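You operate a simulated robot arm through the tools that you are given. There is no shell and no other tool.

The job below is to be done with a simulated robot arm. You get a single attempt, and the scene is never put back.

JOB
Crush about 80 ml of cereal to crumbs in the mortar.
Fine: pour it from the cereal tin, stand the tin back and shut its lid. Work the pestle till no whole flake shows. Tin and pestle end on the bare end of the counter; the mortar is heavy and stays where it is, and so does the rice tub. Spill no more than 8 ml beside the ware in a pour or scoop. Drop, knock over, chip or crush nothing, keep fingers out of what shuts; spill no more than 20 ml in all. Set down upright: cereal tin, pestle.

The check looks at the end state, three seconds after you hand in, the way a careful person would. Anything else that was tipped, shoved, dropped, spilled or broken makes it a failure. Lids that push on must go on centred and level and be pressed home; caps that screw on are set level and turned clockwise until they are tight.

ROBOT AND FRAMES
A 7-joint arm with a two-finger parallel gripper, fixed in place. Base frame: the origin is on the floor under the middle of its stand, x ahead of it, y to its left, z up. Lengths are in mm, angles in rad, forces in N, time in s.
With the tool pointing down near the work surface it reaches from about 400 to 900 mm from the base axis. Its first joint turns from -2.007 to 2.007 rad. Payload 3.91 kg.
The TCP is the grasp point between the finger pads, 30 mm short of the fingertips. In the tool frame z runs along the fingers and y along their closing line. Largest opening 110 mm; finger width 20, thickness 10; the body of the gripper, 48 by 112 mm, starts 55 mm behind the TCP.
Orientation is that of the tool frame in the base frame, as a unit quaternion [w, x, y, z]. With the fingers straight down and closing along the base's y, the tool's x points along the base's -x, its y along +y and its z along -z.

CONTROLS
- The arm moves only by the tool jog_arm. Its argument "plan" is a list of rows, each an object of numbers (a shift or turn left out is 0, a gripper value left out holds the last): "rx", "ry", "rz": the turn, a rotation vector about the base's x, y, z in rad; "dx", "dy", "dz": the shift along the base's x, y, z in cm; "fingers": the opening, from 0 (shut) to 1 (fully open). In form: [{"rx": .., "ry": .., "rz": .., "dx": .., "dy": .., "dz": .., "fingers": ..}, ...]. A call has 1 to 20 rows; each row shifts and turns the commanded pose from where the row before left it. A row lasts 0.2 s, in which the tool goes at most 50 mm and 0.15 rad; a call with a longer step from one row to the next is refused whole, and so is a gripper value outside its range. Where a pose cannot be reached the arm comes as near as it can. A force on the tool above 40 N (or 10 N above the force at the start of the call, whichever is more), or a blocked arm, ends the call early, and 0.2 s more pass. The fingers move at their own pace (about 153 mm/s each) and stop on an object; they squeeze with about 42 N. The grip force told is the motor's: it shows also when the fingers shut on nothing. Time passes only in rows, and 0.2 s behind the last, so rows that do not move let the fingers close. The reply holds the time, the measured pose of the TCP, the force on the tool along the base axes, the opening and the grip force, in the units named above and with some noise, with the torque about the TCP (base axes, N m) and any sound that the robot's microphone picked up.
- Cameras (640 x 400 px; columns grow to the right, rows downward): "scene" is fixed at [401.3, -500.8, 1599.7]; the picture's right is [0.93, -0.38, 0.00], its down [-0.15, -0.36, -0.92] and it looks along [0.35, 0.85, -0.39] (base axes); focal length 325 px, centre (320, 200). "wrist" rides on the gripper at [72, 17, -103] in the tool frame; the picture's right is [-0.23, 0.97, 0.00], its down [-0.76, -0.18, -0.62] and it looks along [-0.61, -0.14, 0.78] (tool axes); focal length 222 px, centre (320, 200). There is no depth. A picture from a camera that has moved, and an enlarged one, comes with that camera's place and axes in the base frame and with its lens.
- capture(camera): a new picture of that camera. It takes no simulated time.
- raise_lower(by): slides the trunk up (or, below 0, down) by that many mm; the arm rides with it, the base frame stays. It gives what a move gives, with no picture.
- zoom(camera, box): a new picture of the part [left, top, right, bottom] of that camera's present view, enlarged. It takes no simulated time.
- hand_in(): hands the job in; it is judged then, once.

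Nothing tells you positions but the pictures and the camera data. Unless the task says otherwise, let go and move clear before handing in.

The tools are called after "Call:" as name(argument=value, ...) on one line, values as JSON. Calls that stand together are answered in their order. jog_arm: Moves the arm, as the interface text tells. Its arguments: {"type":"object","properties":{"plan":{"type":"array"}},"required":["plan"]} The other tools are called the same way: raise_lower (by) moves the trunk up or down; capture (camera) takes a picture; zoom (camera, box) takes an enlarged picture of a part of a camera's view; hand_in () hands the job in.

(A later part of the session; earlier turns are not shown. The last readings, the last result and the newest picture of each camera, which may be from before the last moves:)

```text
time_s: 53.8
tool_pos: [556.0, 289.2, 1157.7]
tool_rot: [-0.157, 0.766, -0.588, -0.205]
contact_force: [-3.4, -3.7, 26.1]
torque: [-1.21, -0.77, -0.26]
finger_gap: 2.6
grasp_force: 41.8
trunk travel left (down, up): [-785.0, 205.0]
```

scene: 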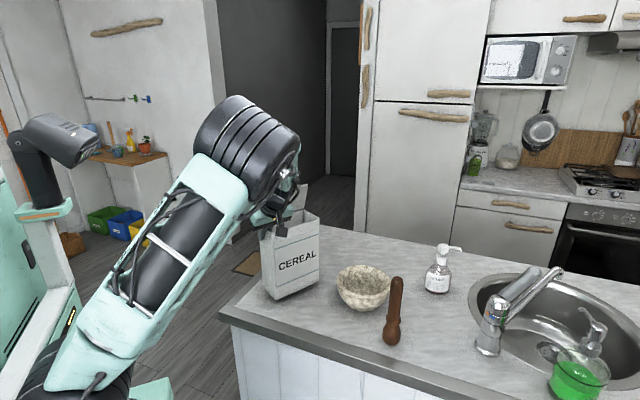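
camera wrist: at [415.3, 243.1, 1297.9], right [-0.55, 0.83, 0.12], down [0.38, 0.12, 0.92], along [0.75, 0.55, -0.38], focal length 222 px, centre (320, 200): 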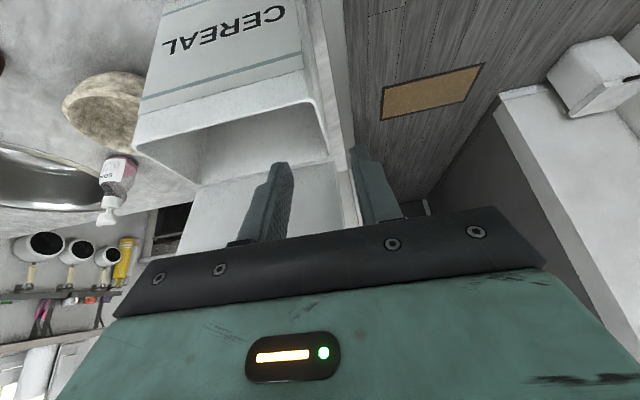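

It's on the counter and I'm pressing slightly too hard; I'll ease up, then open and withdraw along the tool axis.

Call:
jog_arm(plan=[{"dz": 0.1}, {"dz": 0.05}, {"fingers": 0.3}, {}])

Call:
zoom(camera="wrist", box=[130, 0, 470, 230])

Call:
zoom(camera="scene", box=[230, 180, 370, 310])

```text
time_s: 54.8
tool_pos: [557.3, 289.1, 1155.7]
tool_rot: [-0.154, 0.766, -0.589, -0.206]
contact_force: [0.3, 0.1, -0.1]
torque: [0.03, 0.01, 0.0]
finger_gap: 33.3
grasp_force: 0.1
trunk travel left (down, up): [-785.0, 205.0]
```

```text
1.74 times, centred on (300, 115) of wrist
camera zoom: at [571.7, 175.3, 1209.9], right [-0.99, -0.06, 0.12], down [0.09, 0.39, 0.92], along [-0.1, 0.92, -0.38], focal length 386 px, centre (355, 348)
```

zoom: 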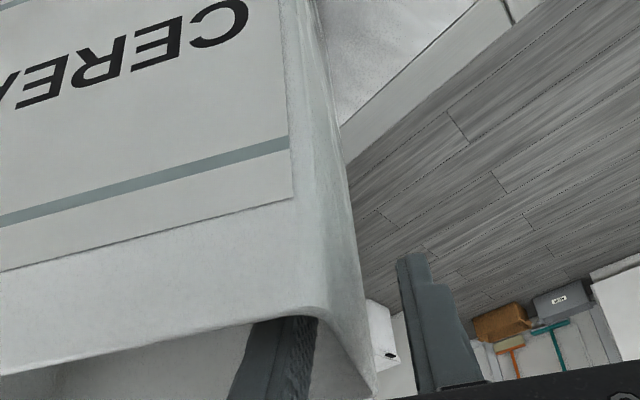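

```text
3.08 times, centred on (300, 245) of scene
camera zoom: at [401.3, -500.8, 1599.7], right [0.93, -0.38, 0.0], down [-0.15, -0.36, -0.92], along [0.35, 0.85, -0.39], focal length 999 px, centre (382, 62)
```

zoom: 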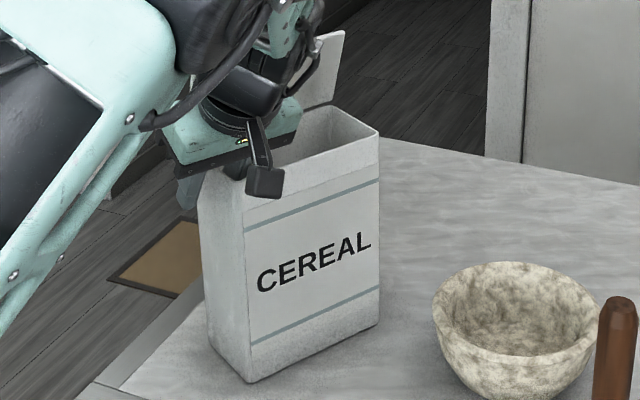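

Tin standing free. Withdrawing along the tool axis.

Call:
jog_arm(plan=[{"dx": 0.4, "dy": -1.44, "dz": 2.6}, {"dx": 0.4, "dy": -1.44, "dz": 2.6}, {"dx": 0.4, "dy": -1.44, "dz": 2.6}, {"dx": 0.4, "dy": -1.44, "dz": 2.6}, {"dx": 0.4, "dy": -1.44, "dz": 2.6}])

Call:
capture(camera="wrist")

Call:
zoom(camera="scene", box=[210, 160, 350, 310])

```text
time_s: 56.0
tool_pos: [576.2, 218.5, 1288.3]
tool_rot: [-0.154, 0.767, -0.588, -0.206]
contact_force: [-0.8, 0.4, -0.3]
torque: [0.0, -0.01, 0.02]
finger_gap: 32.8
grasp_force: 0.0
trunk travel left (down, up): [-785.0, 205.0]
```

```text
taken
camera wrist: at [591.5, 104.6, 1341.4], right [-0.99, -0.06, 0.12], down [0.09, 0.39, 0.92], along [-0.1, 0.92, -0.38], focal length 222 px, centre (320, 200)
```

wrist: 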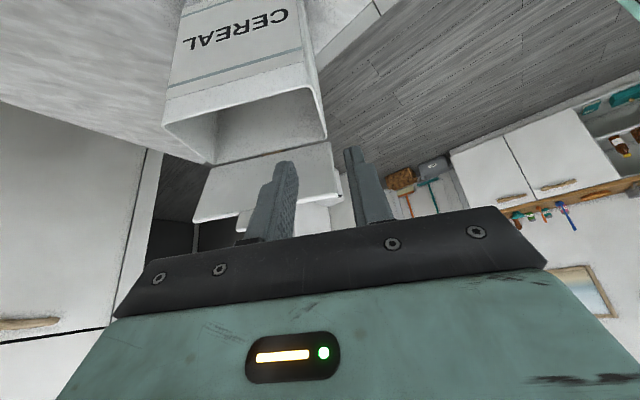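

```text
2.67 times, centred on (280, 235) of scene
camera zoom: at [401.3, -500.8, 1599.7], right [0.93, -0.38, 0.0], down [-0.15, -0.36, -0.92], along [0.35, 0.85, -0.39], focal length 866 px, centre (427, 107)
```

zoom: 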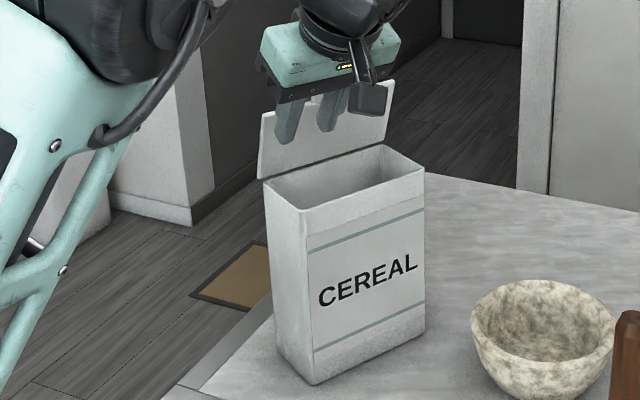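

Now I'll re-orient: tool vertical, yaw back to natural, positioned on the robot side of the tin, and measure the tin's new pose from above.

Call:
jog_arm(plan=[{"dz": 3, "dx": -1.5}, {"dz": 3, "dx": -1.5}, {"rx": -0.1265, "ry": -0.0339, "dx": -1.5, "dy": 0.7}, {"rx": -0.1265, "ry": -0.0339, "dx": -1.5, "dy": 0.7}, {"rx": -0.1265, "ry": -0.0339, "dx": -1.5, "dy": 0.8}, {"rx": -0.1265, "ry": -0.0339}, {"rz": -0.131}, {"rz": -0.131}, {"rz": -0.131}, {"rz": -0.131}, {"rz": -0.131}, {"rz": -0.131}, {"rz": -0.131}, {"rz": -0.131}, {"rz": -0.131}, {"rz": -0.131}, {"rz": -0.131}, {"rz": -0.131}])

Call:
capture(camera="wrist")

Call:
capture(camera="scene")

```text
time_s: 59.8
tool_pos: [500.8, 240.6, 1346.7]
tool_rot: [-0.002, -0.128, 0.992, 0.002]
contact_force: [-0.4, -0.5, -0.3]
torque: [0.03, 0.0, -0.05]
finger_gap: 33.0
grasp_force: 0.0
trunk travel left (down, up): [-785.0, 205.0]
```

```text
taken
camera wrist: at [428.0, 238.1, 1450.5], right [-0.03, 1.0, 0.0], down [0.78, 0.02, 0.62], along [0.62, 0.02, -0.79], focal length 222 px, centre (320, 200)
```

wrist: 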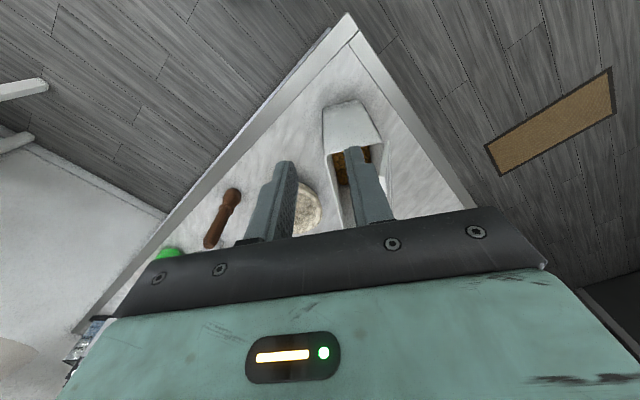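

```text
taken
```

scene: 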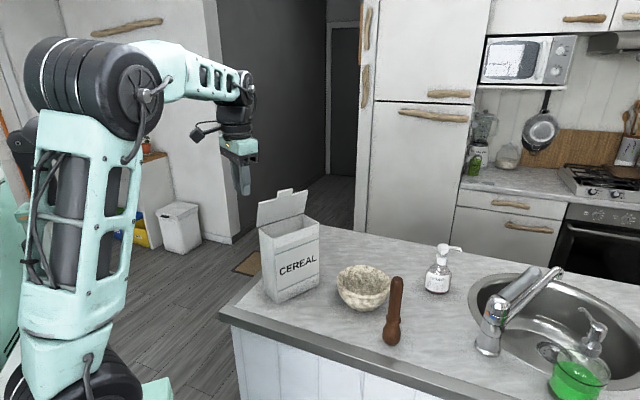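

Call:
jog_arm(plan=[{"fingers": 0.96, "dx": 0.7, "dy": 1.2}, {"dx": 0.6, "dy": 1.2}, {"rx": 0.0339, "ry": -0.1265}, {"rx": 0.0339, "ry": -0.1265}, {"rx": 0.0339, "ry": -0.1265}, {"rx": 0.0339, "ry": -0.1265}, {"rx": 0.0339, "ry": -0.1265}, {"rx": 0.0339, "ry": -0.1265}, {"rx": 0.0339, "ry": -0.1265}, {"rx": 0.0339, "ry": -0.1265}, {"rx": 0.0339, "ry": -0.1265}, {"rx": 0.0339, "ry": -0.1265}])

Call:
capture(camera="wrist")

Call:
capture(camera="scene")

```text
time_s: 62.4
tool_pos: [512.9, 263.1, 1346.7]
tool_rot: [0.602, -0.104, 0.787, 0.084]
contact_force: [-0.6, 0.1, 0.0]
torque: [0.03, -0.01, 0.0]
finger_gap: 105.9
grasp_force: 0.0
trunk travel left (down, up): [-785.0, 205.0]
```

```text
taken
camera wrist: at [396.3, 249.9, 1303.8], right [-0.2, 0.95, 0.23], down [-0.34, -0.28, 0.9], along [0.92, 0.1, 0.38], focal length 222 px, centre (320, 200)
```

wrist: 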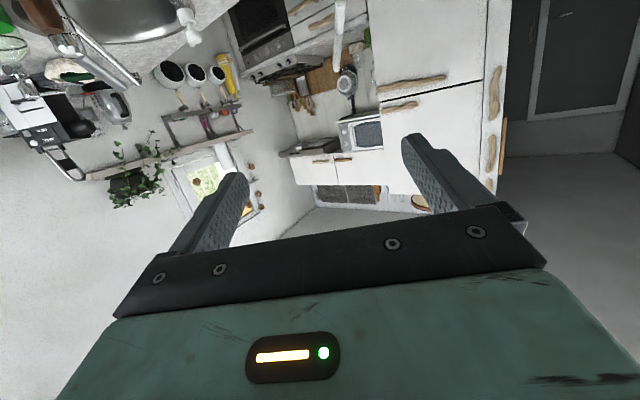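

```text
taken
```

scene: 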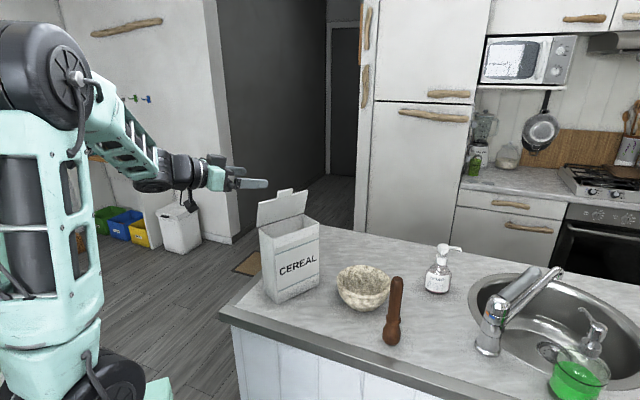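

The level-ish forward posture is reachable. I'll shift a little sideways and back for clearance, then lower the trunk to bring the fingers to grip height and check with the wrist camera.

Call:
jog_arm(plan=[{"dx": -0.7, "dy": 0.5}, {"dx": -0.6, "dy": 0.55}])

Call:
raise_lower(by=-120)

Call:
capture(camera="wrist")

Call:
zoom(camera="scene", box=[170, 160, 350, 320])

```text
time_s: 63.0
tool_pos: [501.5, 273.6, 1346.5]
tool_rot: [0.602, -0.104, 0.788, 0.083]
contact_force: [-0.2, 0.1, -0.2]
torque: [0.01, 0.02, 0.0]
finger_gap: 105.6
grasp_force: 0.1
trunk travel left (down, up): [-785.0, 205.0]
```

```text
time_s: 64.5
tool_pos: [501.3, 275.3, 1226.7]
tool_rot: [0.602, -0.103, 0.788, 0.082]
contact_force: [0.2, -0.1, -0.3]
torque: [0.0, -0.02, -0.01]
finger_gap: 105.4
grasp_force: 0.0
trunk travel left (down, up): [-665.0, 325.0]
```

```text
taken
camera wrist: at [383.2, 260.7, 1183.9], right [-0.2, 0.95, 0.22], down [-0.34, -0.28, 0.9], along [0.92, 0.1, 0.38], focal length 222 px, centre (320, 200)
```

wrist: 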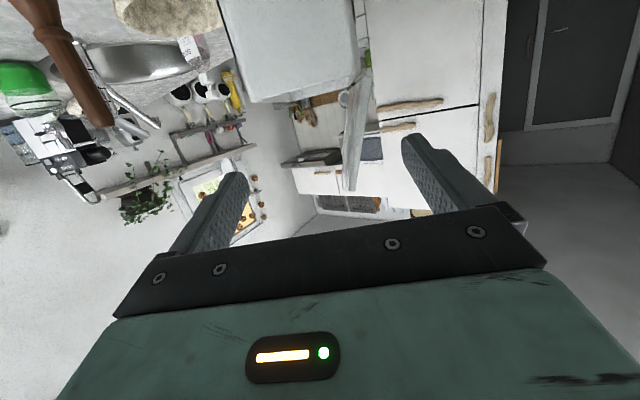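

```text
2.50 times, centred on (260, 240) of scene
camera zoom: at [401.3, -500.8, 1599.7], right [0.93, -0.38, 0.0], down [-0.15, -0.36, -0.92], along [0.35, 0.85, -0.39], focal length 812 px, centre (470, 100)
```

zoom: 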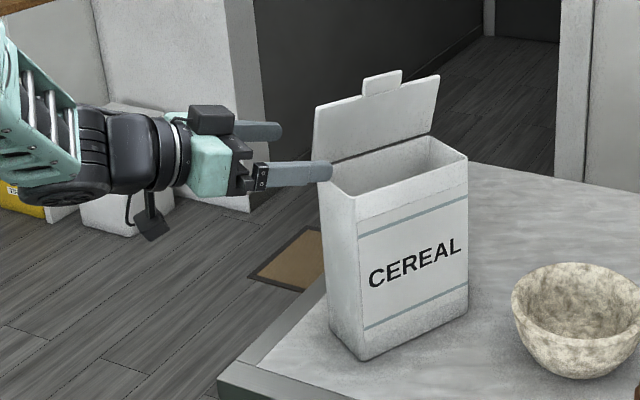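

Call:
zoom(camera="wrist", box=[180, 0, 440, 200])

```text
2.00 times, centred on (310, 100) of wrist
camera zoom: at [383.2, 260.7, 1183.9], right [-0.2, 0.95, 0.22], down [-0.34, -0.28, 0.9], along [0.92, 0.1, 0.38], focal length 444 px, centre (340, 400)
```

zoom: 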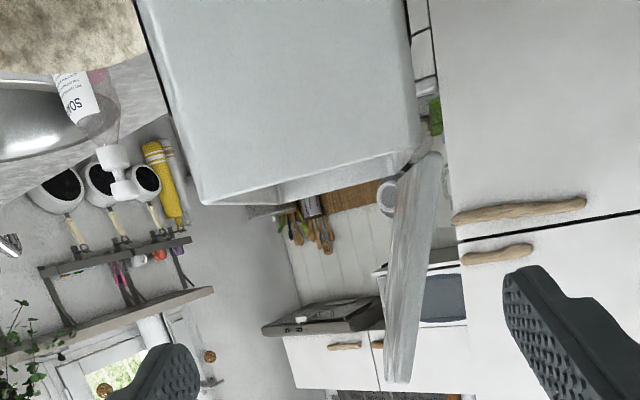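

Tin near wall centre is about (560, 288), heading matches. Lowering the trunk to grip height (TCP z≈1090) while still ~30 mm short of the tin.

Call:
raise_lower(by=-137)

Call:
capture(camera="wrist")

Call:
zoom(camera="scene", box=[170, 180, 350, 340])

```text
time_s: 66.1
tool_pos: [501.1, 275.1, 1089.2]
tool_rot: [0.602, -0.103, 0.788, 0.082]
contact_force: [1.5, 0.1, -0.1]
torque: [0.03, -0.02, 0.03]
finger_gap: 105.6
grasp_force: 0.1
trunk travel left (down, up): [-528.0, 462.0]
```

```text
taken
camera wrist: at [383.2, 260.7, 1046.9], right [-0.2, 0.95, 0.22], down [-0.34, -0.28, 0.9], along [0.92, 0.1, 0.38], focal length 222 px, centre (320, 200)
```

wrist: 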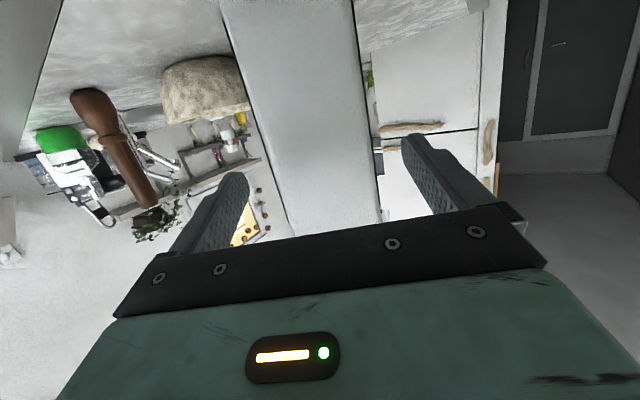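

```text
2.50 times, centred on (260, 260) of scene
camera zoom: at [401.3, -500.8, 1599.7], right [0.93, -0.38, 0.0], down [-0.15, -0.36, -0.92], along [0.35, 0.85, -0.39], focal length 812 px, centre (470, 50)
```

zoom: 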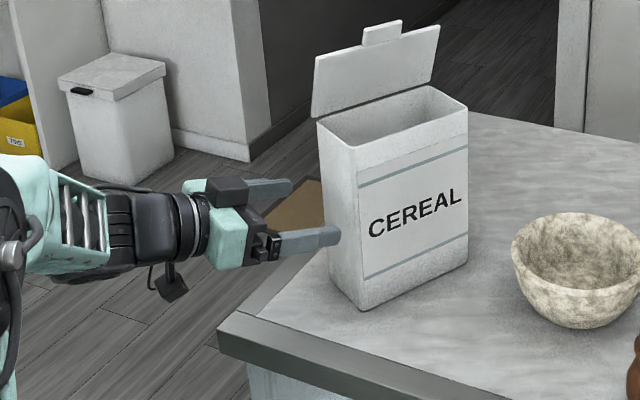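

Call:
jog_arm(plan=[{"dx": 1.5, "dy": 0.3}, {"dx": 1.5, "dy": 0.34}, {"dx": 1.5, "dy": 0.38}])

Call:
capture(camera="wrist")

Call:
zoom(camera="scene", box=[190, 180, 350, 320])

```text
time_s: 66.9
tool_pos: [546.1, 285.5, 1090.5]
tool_rot: [0.602, -0.104, 0.788, 0.083]
contact_force: [0.3, 0.1, -0.7]
torque: [0.01, 0.03, -0.03]
finger_gap: 105.5
grasp_force: 0.0
trunk travel left (down, up): [-528.0, 462.0]
```

```text
taken
camera wrist: at [427.8, 271.6, 1047.1], right [-0.2, 0.95, 0.22], down [-0.34, -0.28, 0.9], along [0.92, 0.1, 0.38], focal length 222 px, centre (320, 200)
```

wrist: 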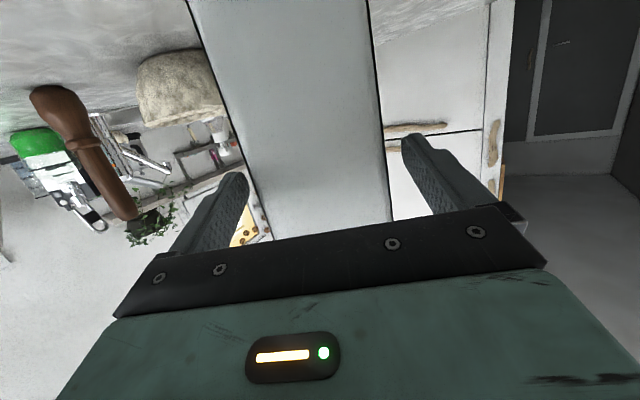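

```text
2.86 times, centred on (270, 250) of scene
camera zoom: at [401.3, -500.8, 1599.7], right [0.93, -0.38, 0.0], down [-0.15, -0.36, -0.92], along [0.35, 0.85, -0.39], focal length 928 px, centre (463, 57)
```

zoom: 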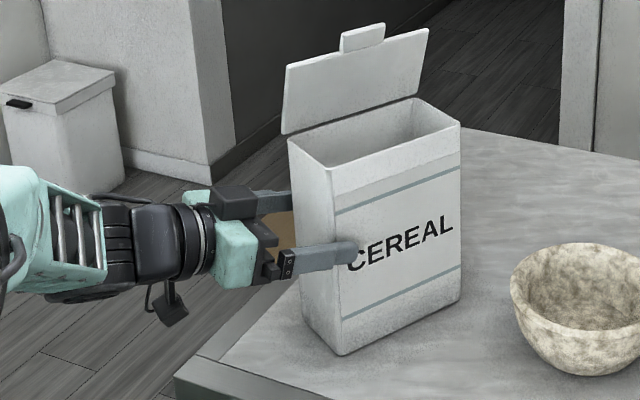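

Call:
zoom(camera="wrist", box=[190, 90, 450, 240])

```text
2.46 times, centred on (320, 165) of wrist
camera zoom: at [427.8, 271.6, 1047.1], right [-0.2, 0.95, 0.22], down [-0.34, -0.28, 0.9], along [0.92, 0.1, 0.38], focal length 547 px, centre (320, 286)
```

zoom: 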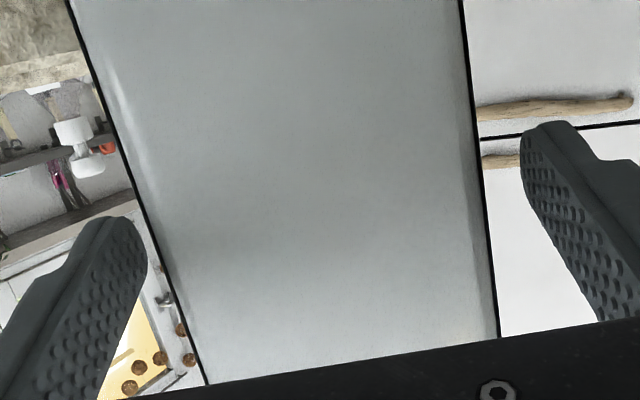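

The tin is about 83 mm deep here and 3 mm off-centre; I'll correct that while advancing to about 35 mm inside, then close gently.

Call:
jog_arm(plan=[{"dx": 1.55, "dy": 0.2}, {"dx": 1.58, "dy": 0.3}, {"dx": 1.58, "dy": 0.4}])

Call:
zoom(camera="wrist", box=[190, 90, 450, 240])

Call:
zoom(camera="scene", box=[190, 180, 350, 320])

```text
time_s: 67.7
tool_pos: [593.9, 293.2, 1091.2]
tool_rot: [0.602, -0.103, 0.787, 0.082]
contact_force: [-0.1, -0.2, -0.1]
torque: [-0.01, 0.03, -0.04]
finger_gap: 105.7
grasp_force: 0.1
trunk travel left (down, up): [-528.0, 462.0]
```

```text
2.46 times, centred on (320, 165) of wrist
camera zoom: at [475.4, 279.9, 1047.2], right [-0.2, 0.95, 0.22], down [-0.34, -0.28, 0.9], along [0.92, 0.1, 0.38], focal length 547 px, centre (320, 286)
```

zoom: 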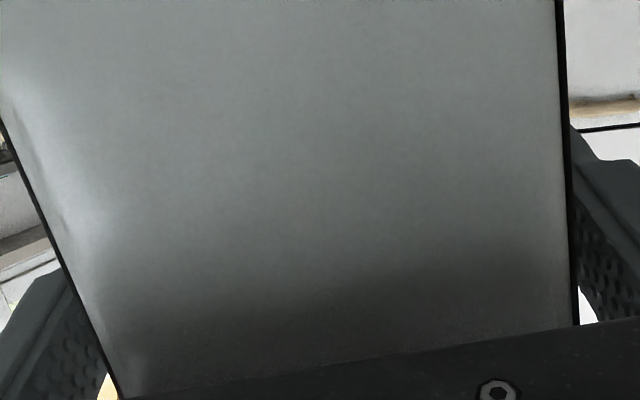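

```text
2.86 times, centred on (270, 250) of scene
camera zoom: at [401.3, -500.8, 1599.7], right [0.93, -0.38, 0.0], down [-0.15, -0.36, -0.92], along [0.35, 0.85, -0.39], focal length 928 px, centre (463, 57)
```

zoom: 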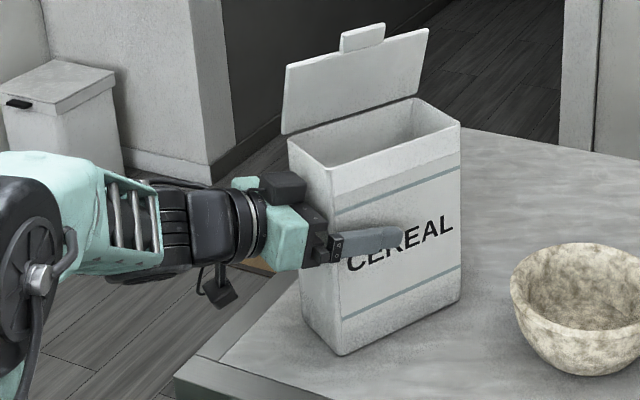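

Call:
jog_arm(plan=[{"fingers": 0.8}, {"fingers": 0.6}, {}, {}])

Call:
zoom(camera="scene", box=[190, 180, 350, 320])

```text
time_s: 68.7
tool_pos: [594.0, 294.2, 1090.3]
tool_rot: [0.603, -0.104, 0.787, 0.083]
contact_force: [0.9, 1.6, 1.4]
torque: [0.03, -0.07, 0.05]
finger_gap: 84.7
grasp_force: 41.7
trunk travel left (down, up): [-528.0, 462.0]
```

```text
2.86 times, centred on (270, 250) of scene
camera zoom: at [401.3, -500.8, 1599.7], right [0.93, -0.38, 0.0], down [-0.15, -0.36, -0.92], along [0.35, 0.85, -0.39], focal length 928 px, centre (463, 57)
```

zoom: 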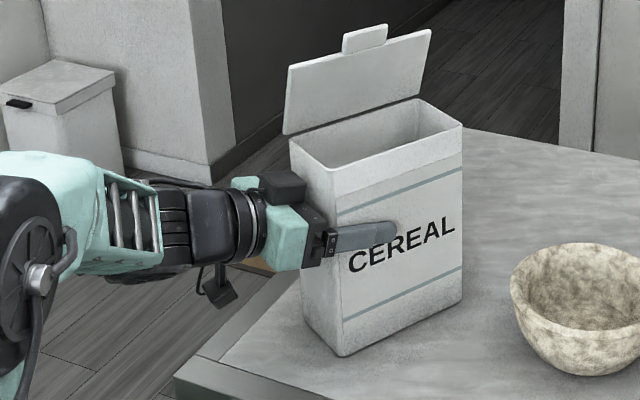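

Grip is firm at 84.7 mm. Lifting with the trunk, then I'll check weight and level.

Call:
raise_lower(by=15)

Call:
zoom(camera="scene", box=[190, 180, 350, 320])

Call:
raise_lower(by=120)

Call:
capture(camera="scene")

```text
time_s: 69.4
tool_pos: [593.1, 294.3, 1105.3]
tool_rot: [0.602, -0.104, 0.788, 0.082]
contact_force: [0.3, -0.6, -4.4]
torque: [-0.07, 0.16, 0.0]
finger_gap: 84.8
grasp_force: 42.4
trunk travel left (down, up): [-543.0, 447.0]
```

```text
2.86 times, centred on (270, 250) of scene
camera zoom: at [401.3, -500.8, 1599.7], right [0.93, -0.38, 0.0], down [-0.15, -0.36, -0.92], along [0.35, 0.85, -0.39], focal length 928 px, centre (463, 57)
```

zoom: 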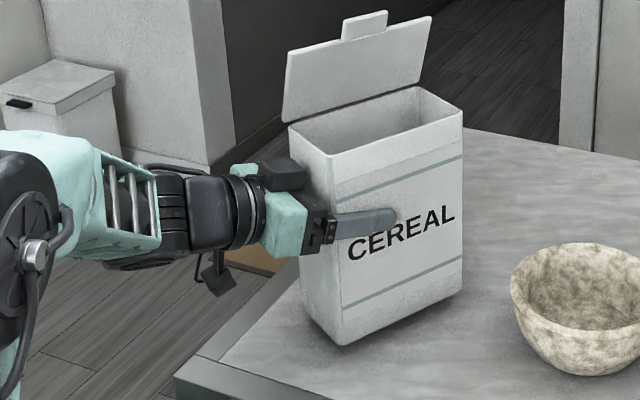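

```text
time_s: 70.9
tool_pos: [592.9, 293.5, 1225.6]
tool_rot: [0.602, -0.104, 0.787, 0.083]
contact_force: [0.0, 0.0, -3.9]
torque: [-0.06, 0.15, -0.04]
finger_gap: 84.8
grasp_force: 42.2
trunk travel left (down, up): [-663.0, 327.0]
```

```text
taken
```

scene: 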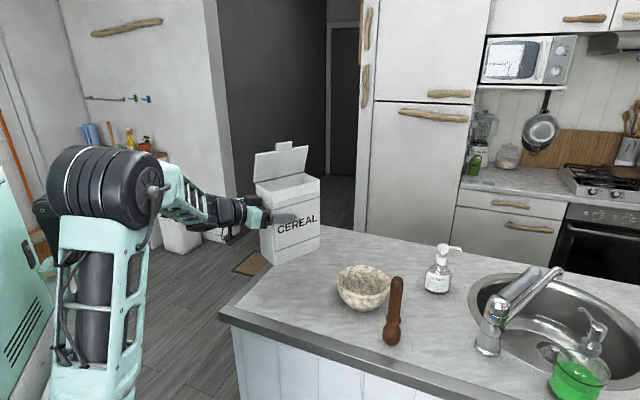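

The tin hangs securely and upright. I'll tilt it about 40° here (well short of pouring) and check the lid and grip.

Call:
jog_arm(plan=[{"rx": -0.0362, "ry": 0.1352}, {"rx": -0.0362, "ry": 0.1352}, {"rx": -0.0362, "ry": 0.1352}, {"rx": -0.0362, "ry": 0.1352}, {"rx": -0.0362, "ry": 0.1352}])

Call:
capture(camera="scene")

Call:
capture(camera="wrist")

```text
time_s: 72.1
tool_pos: [592.8, 293.8, 1226.1]
tool_rot: [0.297, -0.123, 0.946, 0.043]
contact_force: [-0.4, -1.1, -3.4]
torque: [-0.02, 0.03, 0.0]
finger_gap: 85.0
grasp_force: 42.3
trunk travel left (down, up): [-663.0, 327.0]
```

```text
taken
```

scene: 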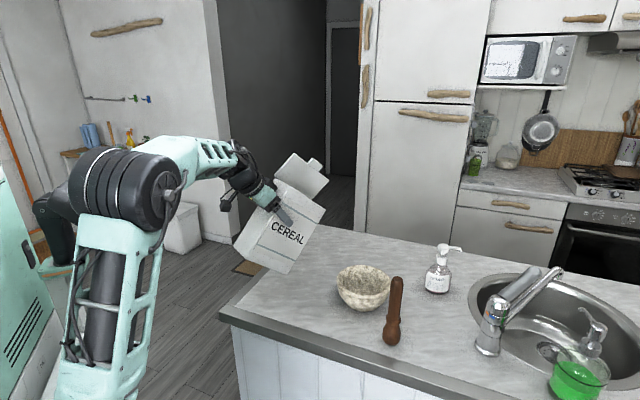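

```text
taken
camera wrist: at [475.4, 280.0, 1269.1], right [-0.07, 0.99, 0.14], down [0.31, -0.11, 0.94], along [0.95, 0.11, -0.3], focal length 222 px, centre (320, 200)
```

wrist: 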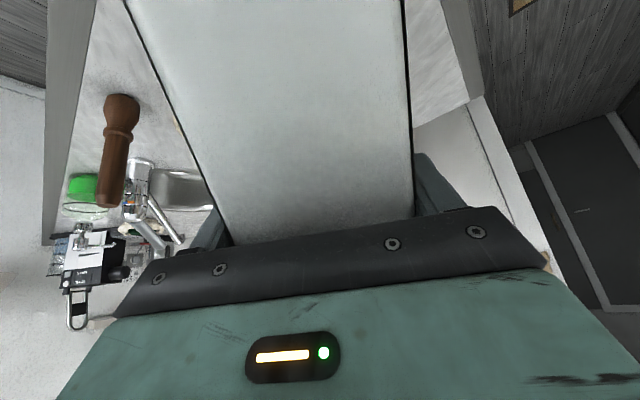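

Good, the lid and grip hold. Next I'll tilt to 50°, carry the tin beside the mortar at height, and turn the pour direction to come in from the left (about az −50°), which keeps the wrist within reach.

Call:
jog_arm(plan=[{"rx": -0.0226, "ry": 0.0843}, {"rx": -0.0226, "ry": 0.0843}, {"rz": -0.1134, "dx": 1.07, "dz": -0.2}, {"rz": -0.1134, "dx": 1.07, "dz": -0.2}, {"rz": -0.1134, "dx": 1.07, "dz": -0.2}, {"rz": -0.1134, "dx": 1.07, "dz": -0.2}, {"rz": -0.1134, "dx": 1.07, "dz": -0.2}])

Call:
capture(camera="scene")

```text
time_s: 73.7
tool_pos: [646.0, 293.6, 1215.4]
tool_rot: [0.213, 0.149, 0.965, -0.029]
contact_force: [-0.8, -0.4, -3.0]
torque: [-0.02, 0.03, 0.03]
finger_gap: 85.0
grasp_force: 42.0
trunk travel left (down, up): [-663.0, 327.0]
```

```text
taken
```

scene: 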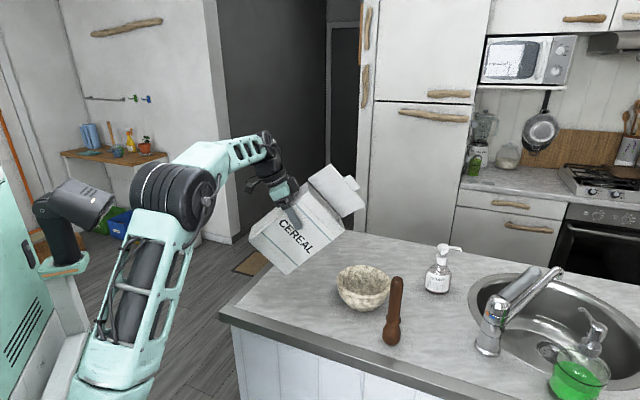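

Call:
jog_arm(plan=[{"rz": -0.1134, "dx": 1.08, "dz": -0.4}, {"rz": -0.1134, "dx": 1.08, "dz": -0.4}, {"rz": -0.1134, "dx": 1.08, "dz": -0.4}, {"rz": -0.1134, "dx": 1.08, "dz": -0.4}, {"rz": -0.1134, "dx": 1.08, "dz": -0.4}])

Call:
capture(camera="scene")

Call:
capture(camera="wrist")

```text
time_s: 74.9
tool_pos: [701.7, 293.0, 1194.9]
tool_rot: [0.194, 0.415, 0.884, -0.088]
contact_force: [-0.6, 0.5, -3.2]
torque: [0.03, 0.04, 0.02]
finger_gap: 84.9
grasp_force: 41.8
trunk travel left (down, up): [-663.0, 327.0]
```

```text
taken
```

scene: 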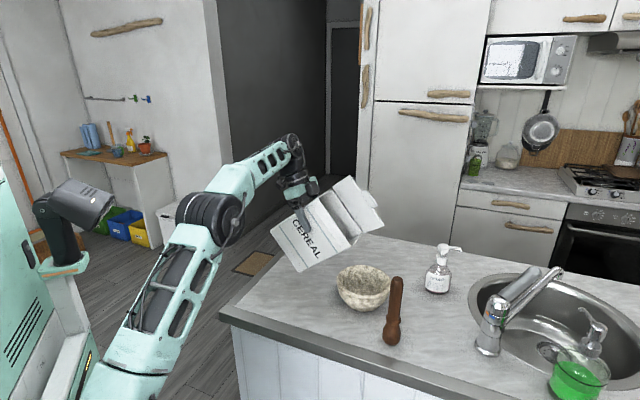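

```text
taken
camera wrist: at [645.1, 388.5, 1258.8], right [0.88, 0.46, 0.1], down [0.14, -0.45, 0.88], along [0.46, -0.76, -0.46], focal length 222 px, centre (320, 200)
```

wrist: 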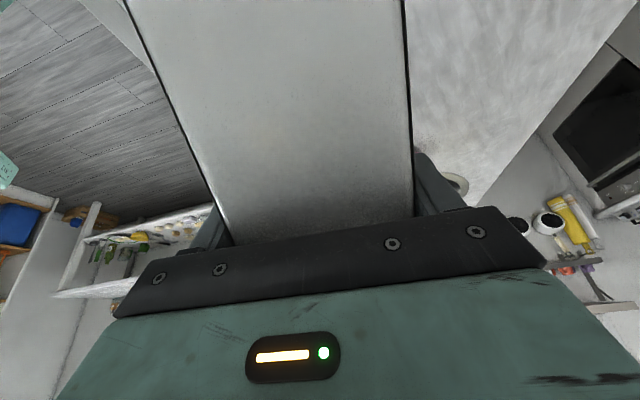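

Positioned. Now tilt to about 65° and bring the pouring edge down to roughly 60 mm above the mortar rim, short of the flow point.

Call:
jog_arm(plan=[{"rx": 0.0664, "ry": 0.0567, "dx": 0.26, "dy": -0.32, "dz": -1.13}, {"rx": 0.0664, "ry": 0.0567, "dx": 0.26, "dy": -0.32, "dz": -1.13}, {"rx": 0.0664, "ry": 0.0567, "dx": 0.26, "dy": -0.32, "dz": -1.13}])

Call:
zoom(camera="scene", box=[250, 160, 450, 330])

```text
time_s: 75.7
tool_pos: [709.9, 284.7, 1161.1]
tool_rot: [0.076, 0.423, 0.902, -0.033]
contact_force: [-0.1, 0.0, -3.8]
torque: [-0.04, -0.03, 0.02]
finger_gap: 85.0
grasp_force: 41.8
trunk travel left (down, up): [-663.0, 327.0]
```

```text
2.35 times, centred on (350, 245) of scene
camera zoom: at [401.3, -500.8, 1599.7], right [0.93, -0.38, 0.0], down [-0.15, -0.36, -0.92], along [0.35, 0.85, -0.39], focal length 764 px, centre (249, 94)
```

zoom: 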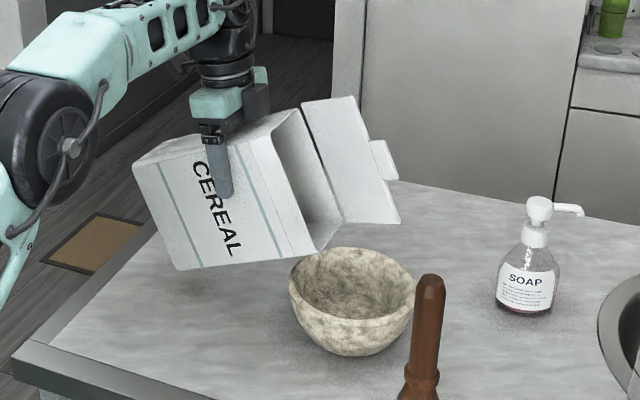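

The pouring edge is over the mortar. I'll fine-tune position (a touch outward and lower) and step the tilt up, watching for the first flakes.

Call:
jog_arm(plan=[{"dx": 0.4, "dy": -0.2, "dz": -1.0}, {"dx": 0.4, "dy": -0.2, "dz": -1.0}, {"rx": 0.0331, "ry": 0.0283, "dx": 0.22, "dy": -0.26, "dz": 0.53}, {"rx": 0.0331, "ry": 0.0283, "dx": 0.24, "dy": -0.28, "dz": 0.51}])

Call:
zoom(camera="scene", box=[280, 200, 440, 330])

```text
time_s: 76.7
tool_pos: [721.6, 274.1, 1151.2]
tool_rot: [0.037, 0.424, 0.905, -0.016]
contact_force: [0.5, -0.1, -4.5]
torque: [-0.05, -0.02, -0.01]
finger_gap: 84.9
grasp_force: 42.0
trunk travel left (down, up): [-663.0, 327.0]
```

```text
3.08 times, centred on (360, 265) of scene
camera zoom: at [401.3, -500.8, 1599.7], right [0.93, -0.38, 0.0], down [-0.15, -0.36, -0.92], along [0.35, 0.85, -0.39], focal length 999 px, centre (197, 0)
```

zoom: 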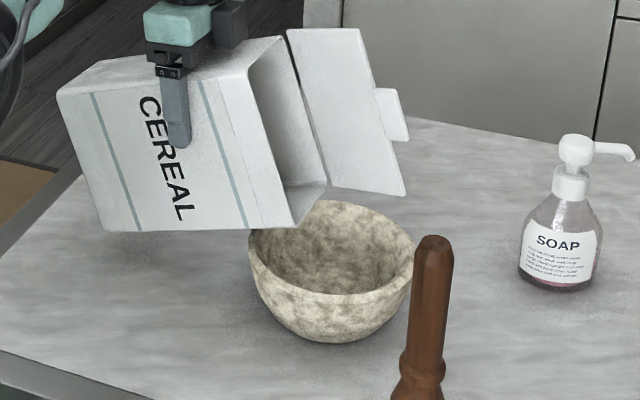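

Call:
jog_arm(plan=[{"rx": 0.0331, "ry": 0.0283, "dx": 0.25, "dy": -0.3, "dz": 0.49}, {"rx": 0.0331, "ry": 0.0283, "dx": 0.27, "dy": -0.31, "dz": 0.48}, {}])

Call:
zoom(camera="scene", box=[280, 200, 440, 330])

Call:
jog_arm(plan=[{"rx": 0.0331, "ry": 0.0283, "dx": 0.28, "dy": -0.33, "dz": 0.46}, {"rx": 0.0331, "ry": 0.0283, "dx": 0.29, "dy": -0.34, "dz": 0.44}, {}])

Call:
zoom(camera="scene", box=[280, 200, 440, 330])

```text
time_s: 77.5
tool_pos: [726.2, 268.1, 1161.7]
tool_rot: [-0.002, 0.425, 0.905, 0.002]
contact_force: [0.6, -0.1, -3.1]
torque: [-0.05, 0.0, 0.0]
finger_gap: 84.9
grasp_force: 42.1
trunk travel left (down, up): [-663.0, 327.0]
```

```text
3.08 times, centred on (360, 265) of scene
camera zoom: at [401.3, -500.8, 1599.7], right [0.93, -0.38, 0.0], down [-0.15, -0.36, -0.92], along [0.35, 0.85, -0.39], focal length 999 px, centre (197, 0)
```

zoom: 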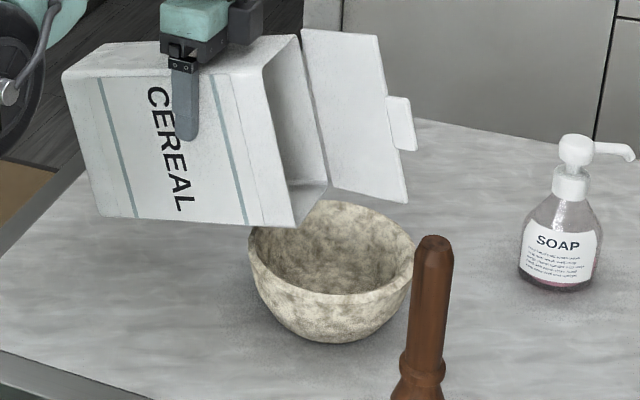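

```text
time_s: 78.3
tool_pos: [731.9, 262.1, 1171.8]
tool_rot: [-0.042, 0.424, 0.904, 0.02]
contact_force: [0.3, 0.0, -4.6]
torque: [-0.08, -0.05, 0.04]
finger_gap: 84.6
grasp_force: 42.2
trunk travel left (down, up): [-663.0, 327.0]
```

```text
3.08 times, centred on (360, 265) of scene
camera zoom: at [401.3, -500.8, 1599.7], right [0.93, -0.38, 0.0], down [-0.15, -0.36, -0.92], along [0.35, 0.85, -0.39], focal length 999 px, centre (197, 0)
```

zoom: 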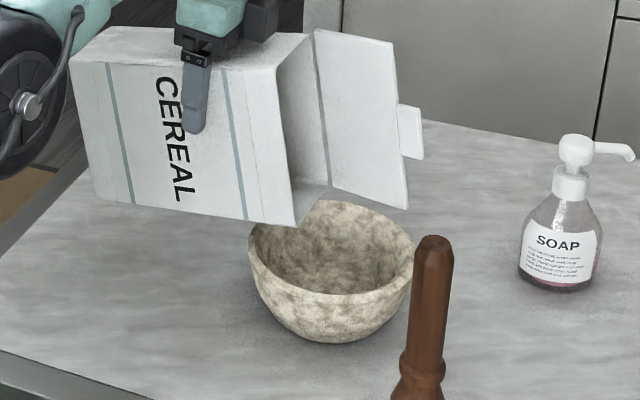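

No flow at 80° yet. Continuing in small steps.

Call:
jog_arm(plan=[{"rx": 0.0331, "ry": 0.0283, "dx": 0.305, "dy": -0.36, "dz": 0.43}, {}, {"rx": 0.0331, "ry": 0.0283, "dx": 0.32, "dy": -0.37, "dz": 0.4}, {}])

Call:
zoom(camera="scene", box=[280, 200, 440, 330])

Call:
jog_arm(plan=[{"rx": 0.0331, "ry": 0.0283, "dx": 0.325, "dy": -0.38, "dz": 0.38}, {}, {"rx": 0.0331, "ry": 0.0283, "dx": 0.34, "dy": -0.395, "dz": 0.35}, {}])

Call:
zoom(camera="scene", box=[280, 200, 440, 330])

```text
time_s: 79.3
tool_pos: [738.7, 254.3, 1179.0]
tool_rot: [-0.081, 0.423, 0.902, 0.038]
contact_force: [0.3, 0.2, -4.0]
torque: [-0.1, -0.06, 0.02]
finger_gap: 84.6
grasp_force: 41.6
trunk travel left (down, up): [-663.0, 327.0]
```

```text
3.08 times, centred on (360, 265) of scene
camera zoom: at [401.3, -500.8, 1599.7], right [0.93, -0.38, 0.0], down [-0.15, -0.36, -0.92], along [0.35, 0.85, -0.39], focal length 999 px, centre (197, 0)
```

zoom: 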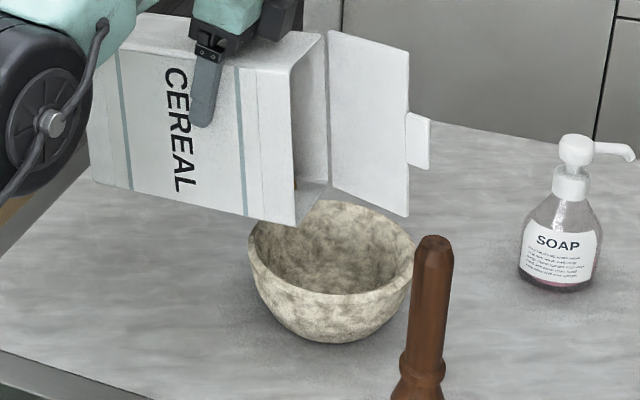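

```text
time_s: 80.3
tool_pos: [746.0, 246.5, 1185.4]
tool_rot: [-0.121, 0.421, 0.897, 0.056]
contact_force: [0.6, 0.0, -4.0]
torque: [-0.1, -0.06, 0.02]
finger_gap: 85.0
grasp_force: 42.1
trunk travel left (down, up): [-663.0, 327.0]
```

```text
3.08 times, centred on (360, 265) of scene
camera zoom: at [401.3, -500.8, 1599.7], right [0.93, -0.38, 0.0], down [-0.15, -0.36, -0.92], along [0.35, 0.85, -0.39], focal length 999 px, centre (197, 0)
```

zoom: 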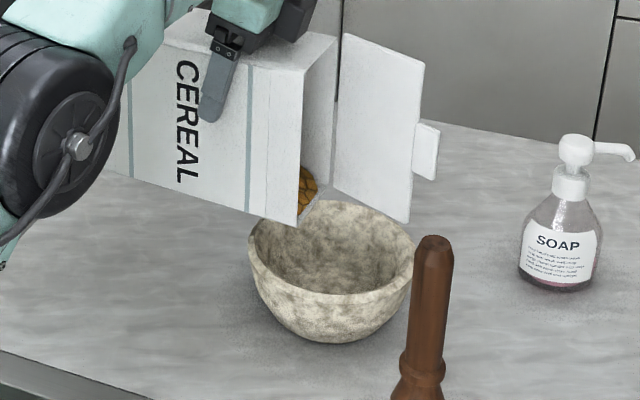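

Cereal is now visible at the lip. I'll go in very small steps from here, checking after each.

Call:
jog_arm(plan=[{"rx": 0.0166, "ry": 0.01415, "dx": 0.175, "dy": -0.205, "dz": 0.16}, {}, {}])

Call:
zoom(camera="scene", box=[310, 220, 410, 300])

Call:
jog_arm(plan=[{"rx": 0.0166, "ry": 0.01415, "dx": 0.175, "dy": -0.205, "dz": 0.16}, {}, {}])

Call:
zoom(camera="scene", box=[310, 220, 410, 300])

```text
time_s: 81.1
tool_pos: [747.0, 244.9, 1189.5]
tool_rot: [-0.13, 0.42, 0.896, 0.06]
contact_force: [-0.5, -0.6, -4.1]
torque: [-0.12, -0.06, -0.02]
finger_gap: 84.6
grasp_force: 41.9
trunk travel left (down, up): [-663.0, 327.0]
```

```text
5.00 times, centred on (360, 260) of scene
camera zoom: at [401.3, -500.8, 1599.7], right [0.93, -0.38, 0.0], down [-0.15, -0.36, -0.92], along [0.35, 0.85, -0.39], focal length 1623 px, centre (120, -100)
```

zoom: 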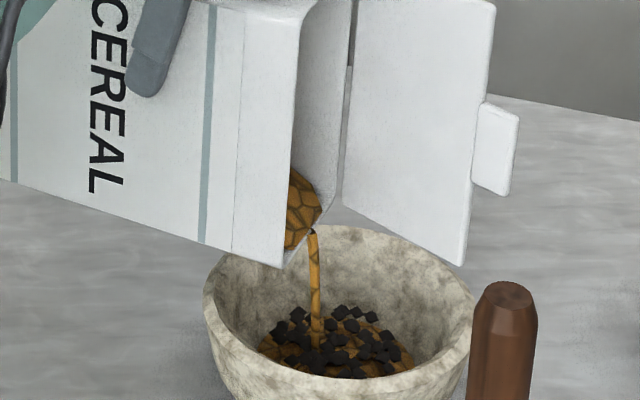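

```text
time_s: 81.9
tool_pos: [748.2, 243.9, 1188.5]
tool_rot: [-0.141, 0.419, 0.895, 0.064]
contact_force: [0.6, 0.9, -3.4]
torque: [-0.11, -0.05, -0.03]
finger_gap: 84.8
grasp_force: 42.3
trunk travel left (down, up): [-663.0, 327.0]
```

```text
5.00 times, centred on (360, 260) of scene
camera zoom: at [401.3, -500.8, 1599.7], right [0.93, -0.38, 0.0], down [-0.15, -0.36, -0.92], along [0.35, 0.85, -0.39], focal length 1623 px, centre (120, -100)
```

zoom: 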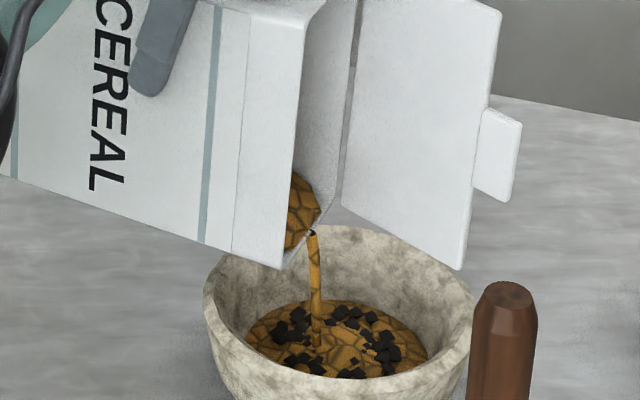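

It's flowing; I'll stop it right now by tilting back.

Call:
jog_arm(plan=[{"rx": -0.11, "ry": -0.094, "dx": -1.0, "dy": 1.2, "dz": -1.1}, {"rx": -0.11, "ry": -0.094, "dx": -0.8, "dy": 0.9, "dz": -1.3}])

Call:
zoom(camera="scene", box=[310, 220, 410, 300])

```text
time_s: 82.5
tool_pos: [732.0, 261.1, 1166.6]
tool_rot: [-0.009, 0.425, 0.905, 0.004]
contact_force: [0.4, -1.3, -2.9]
torque: [-0.02, -0.03, -0.02]
finger_gap: 85.0
grasp_force: 41.8
trunk travel left (down, up): [-663.0, 327.0]
```

```text
5.00 times, centred on (360, 260) of scene
camera zoom: at [401.3, -500.8, 1599.7], right [0.93, -0.38, 0.0], down [-0.15, -0.36, -0.92], along [0.35, 0.85, -0.39], focal length 1623 px, centre (120, -100)
```

zoom: 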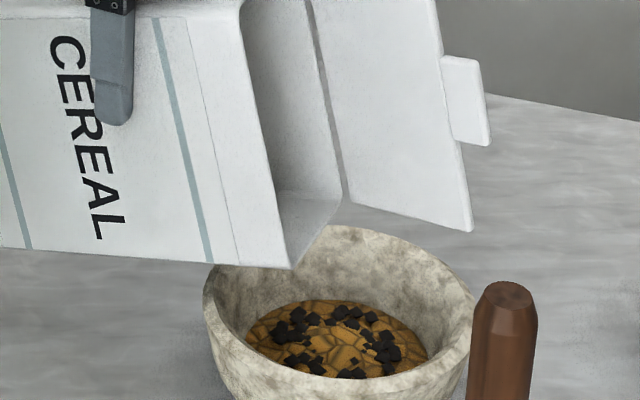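

Flow stopped. I'll look closely at how much is in the mortar before deciding anything.

Call:
zoom(camera="scene", box=[335, 250, 395, 315])

Call:
zoom(camera="scene", box=[290, 240, 420, 340])

```text
6.15 times, centred on (365, 282) of scene
camera zoom: at [401.3, -500.8, 1599.7], right [0.93, -0.38, 0.0], down [-0.15, -0.36, -0.92], along [0.35, 0.85, -0.39], focal length 1998 px, centre (43, -308)
```

zoom: 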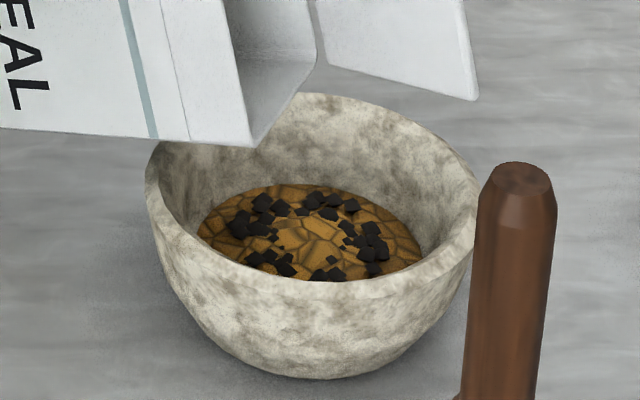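

```text
4.00 times, centred on (355, 290) of scene
camera zoom: at [401.3, -500.8, 1599.7], right [0.93, -0.38, 0.0], down [-0.15, -0.36, -0.92], along [0.35, 0.85, -0.39], focal length 1299 px, centre (180, -160)
```

zoom: 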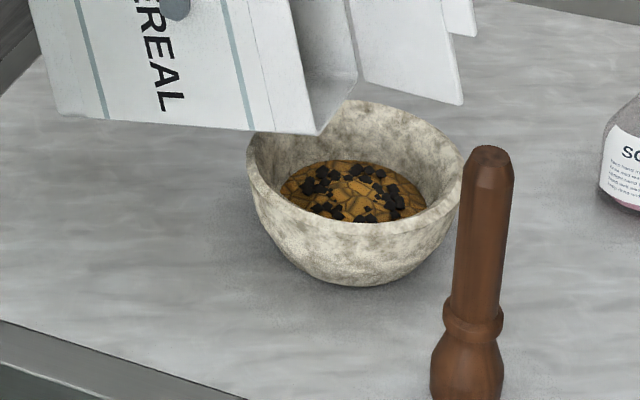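

The amount looks to be in the right region or a little generous, so no more pouring. Nothing fell beside the mortar. Tilting the tin back upright and away, raising it first so its base clears everything.

Call:
jog_arm(plan=[{"rx": -0.0863, "ry": -0.0737, "dx": -0.5, "dy": 0.6, "dz": 1.2}, {"rx": -0.0863, "ry": -0.0737, "dx": -0.53, "dy": 0.62, "dz": 1.0}, {"rx": -0.0863, "ry": -0.0737, "dx": -0.53, "dy": 0.62, "dz": 0.8}, {"rx": -0.0863, "ry": -0.0737, "dx": -0.53, "dy": 0.62, "dz": 0.6}])

Call:
capture(camera="scene")

Call:
zoom(camera="scene", box=[300, 230, 420, 330])

```text
time_s: 83.5
tool_pos: [710.2, 287.1, 1202.1]
tool_rot: [0.197, 0.414, 0.884, -0.088]
contact_force: [0.2, -1.2, -4.2]
torque: [0.04, 0.02, 0.01]
finger_gap: 84.7
grasp_force: 42.0
trunk travel left (down, up): [-663.0, 327.0]
```

```text
taken
```

scene: 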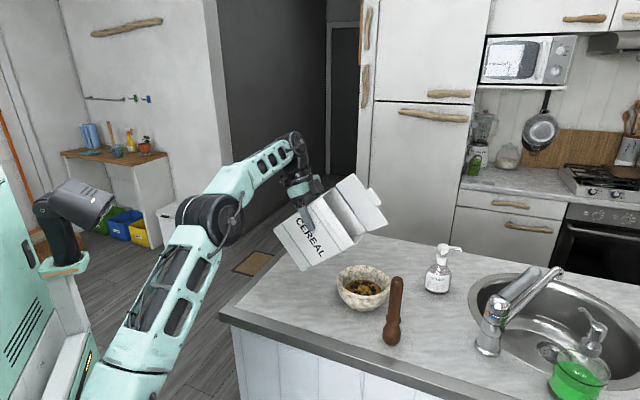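

```text
4.00 times, centred on (360, 280) of scene
camera zoom: at [401.3, -500.8, 1599.7], right [0.93, -0.38, 0.0], down [-0.15, -0.36, -0.92], along [0.35, 0.85, -0.39], focal length 1299 px, centre (160, -120)
```

zoom: 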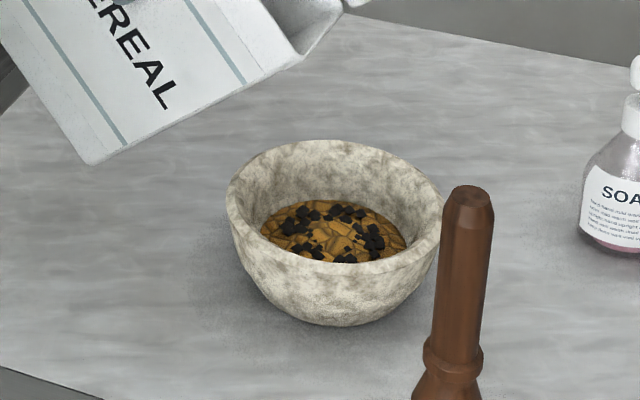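

Call:
jog_arm(plan=[{"rz": 0.1126, "dx": -0.9, "dy": 0.32, "dz": 0.3}, {"rz": 0.1126, "dx": -0.9, "dy": 0.32, "dz": 0.3}, {"rz": 0.1126, "dx": -0.92, "dy": 0.32, "dz": 0.3}, {"rz": 0.1126, "dx": -0.92, "dy": 0.32, "dz": 0.3}, {"rz": 0.1126, "dx": -0.92, "dy": 0.32, "dz": 0.3}, {"rz": 0.1126, "dx": -0.92, "dy": 0.32, "dz": 0.3}, {"rz": 0.1126, "dx": -0.92, "dy": 0.32, "dz": 0.3}, {"rz": 0.1126, "dx": -0.92, "dy": 0.32, "dz": 0.3}, {"rz": 0.1126, "dx": -0.92, "dy": 0.32}, {"rz": 0.1126, "dx": -0.92, "dy": 0.32}])

Call:
jog_arm(plan=[{"rx": 0.0323, "ry": -0.1205}, {"rx": 0.0323, "ry": -0.1205}, {"rx": 0.0323, "ry": -0.1205}, {"rx": 0.0323, "ry": -0.1205}, {"rx": 0.0323, "ry": -0.1205}, {"rx": 0.0323, "ry": -0.1205}, {"rx": 0.0323, "ry": -0.1205}])

Call:
capture(camera="scene")

```text
time_s: 85.7
tool_pos: [617.7, 319.8, 1224.6]
tool_rot: [0.213, -0.122, 0.969, 0.031]
contact_force: [-0.3, -0.1, -3.8]
torque: [-0.03, -0.01, 0.01]
finger_gap: 84.8
grasp_force: 41.7
trunk travel left (down, up): [-663.0, 327.0]
```

```text
time_s: 87.3
tool_pos: [617.7, 320.1, 1225.5]
tool_rot: [0.601, -0.1, 0.788, 0.085]
contact_force: [0.0, -0.7, -3.9]
torque: [-0.03, 0.13, 0.02]
finger_gap: 84.7
grasp_force: 42.1
trunk travel left (down, up): [-663.0, 327.0]
```

```text
taken
```

scene: 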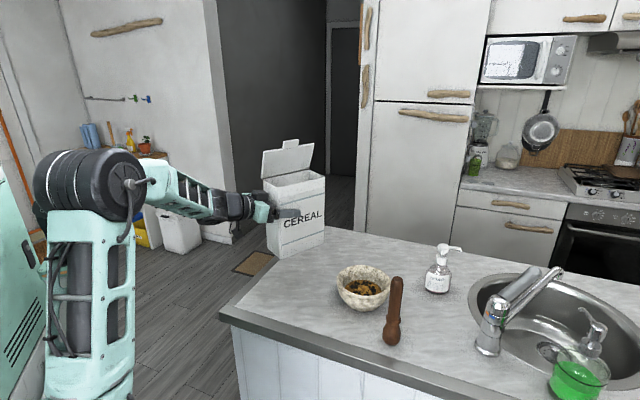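

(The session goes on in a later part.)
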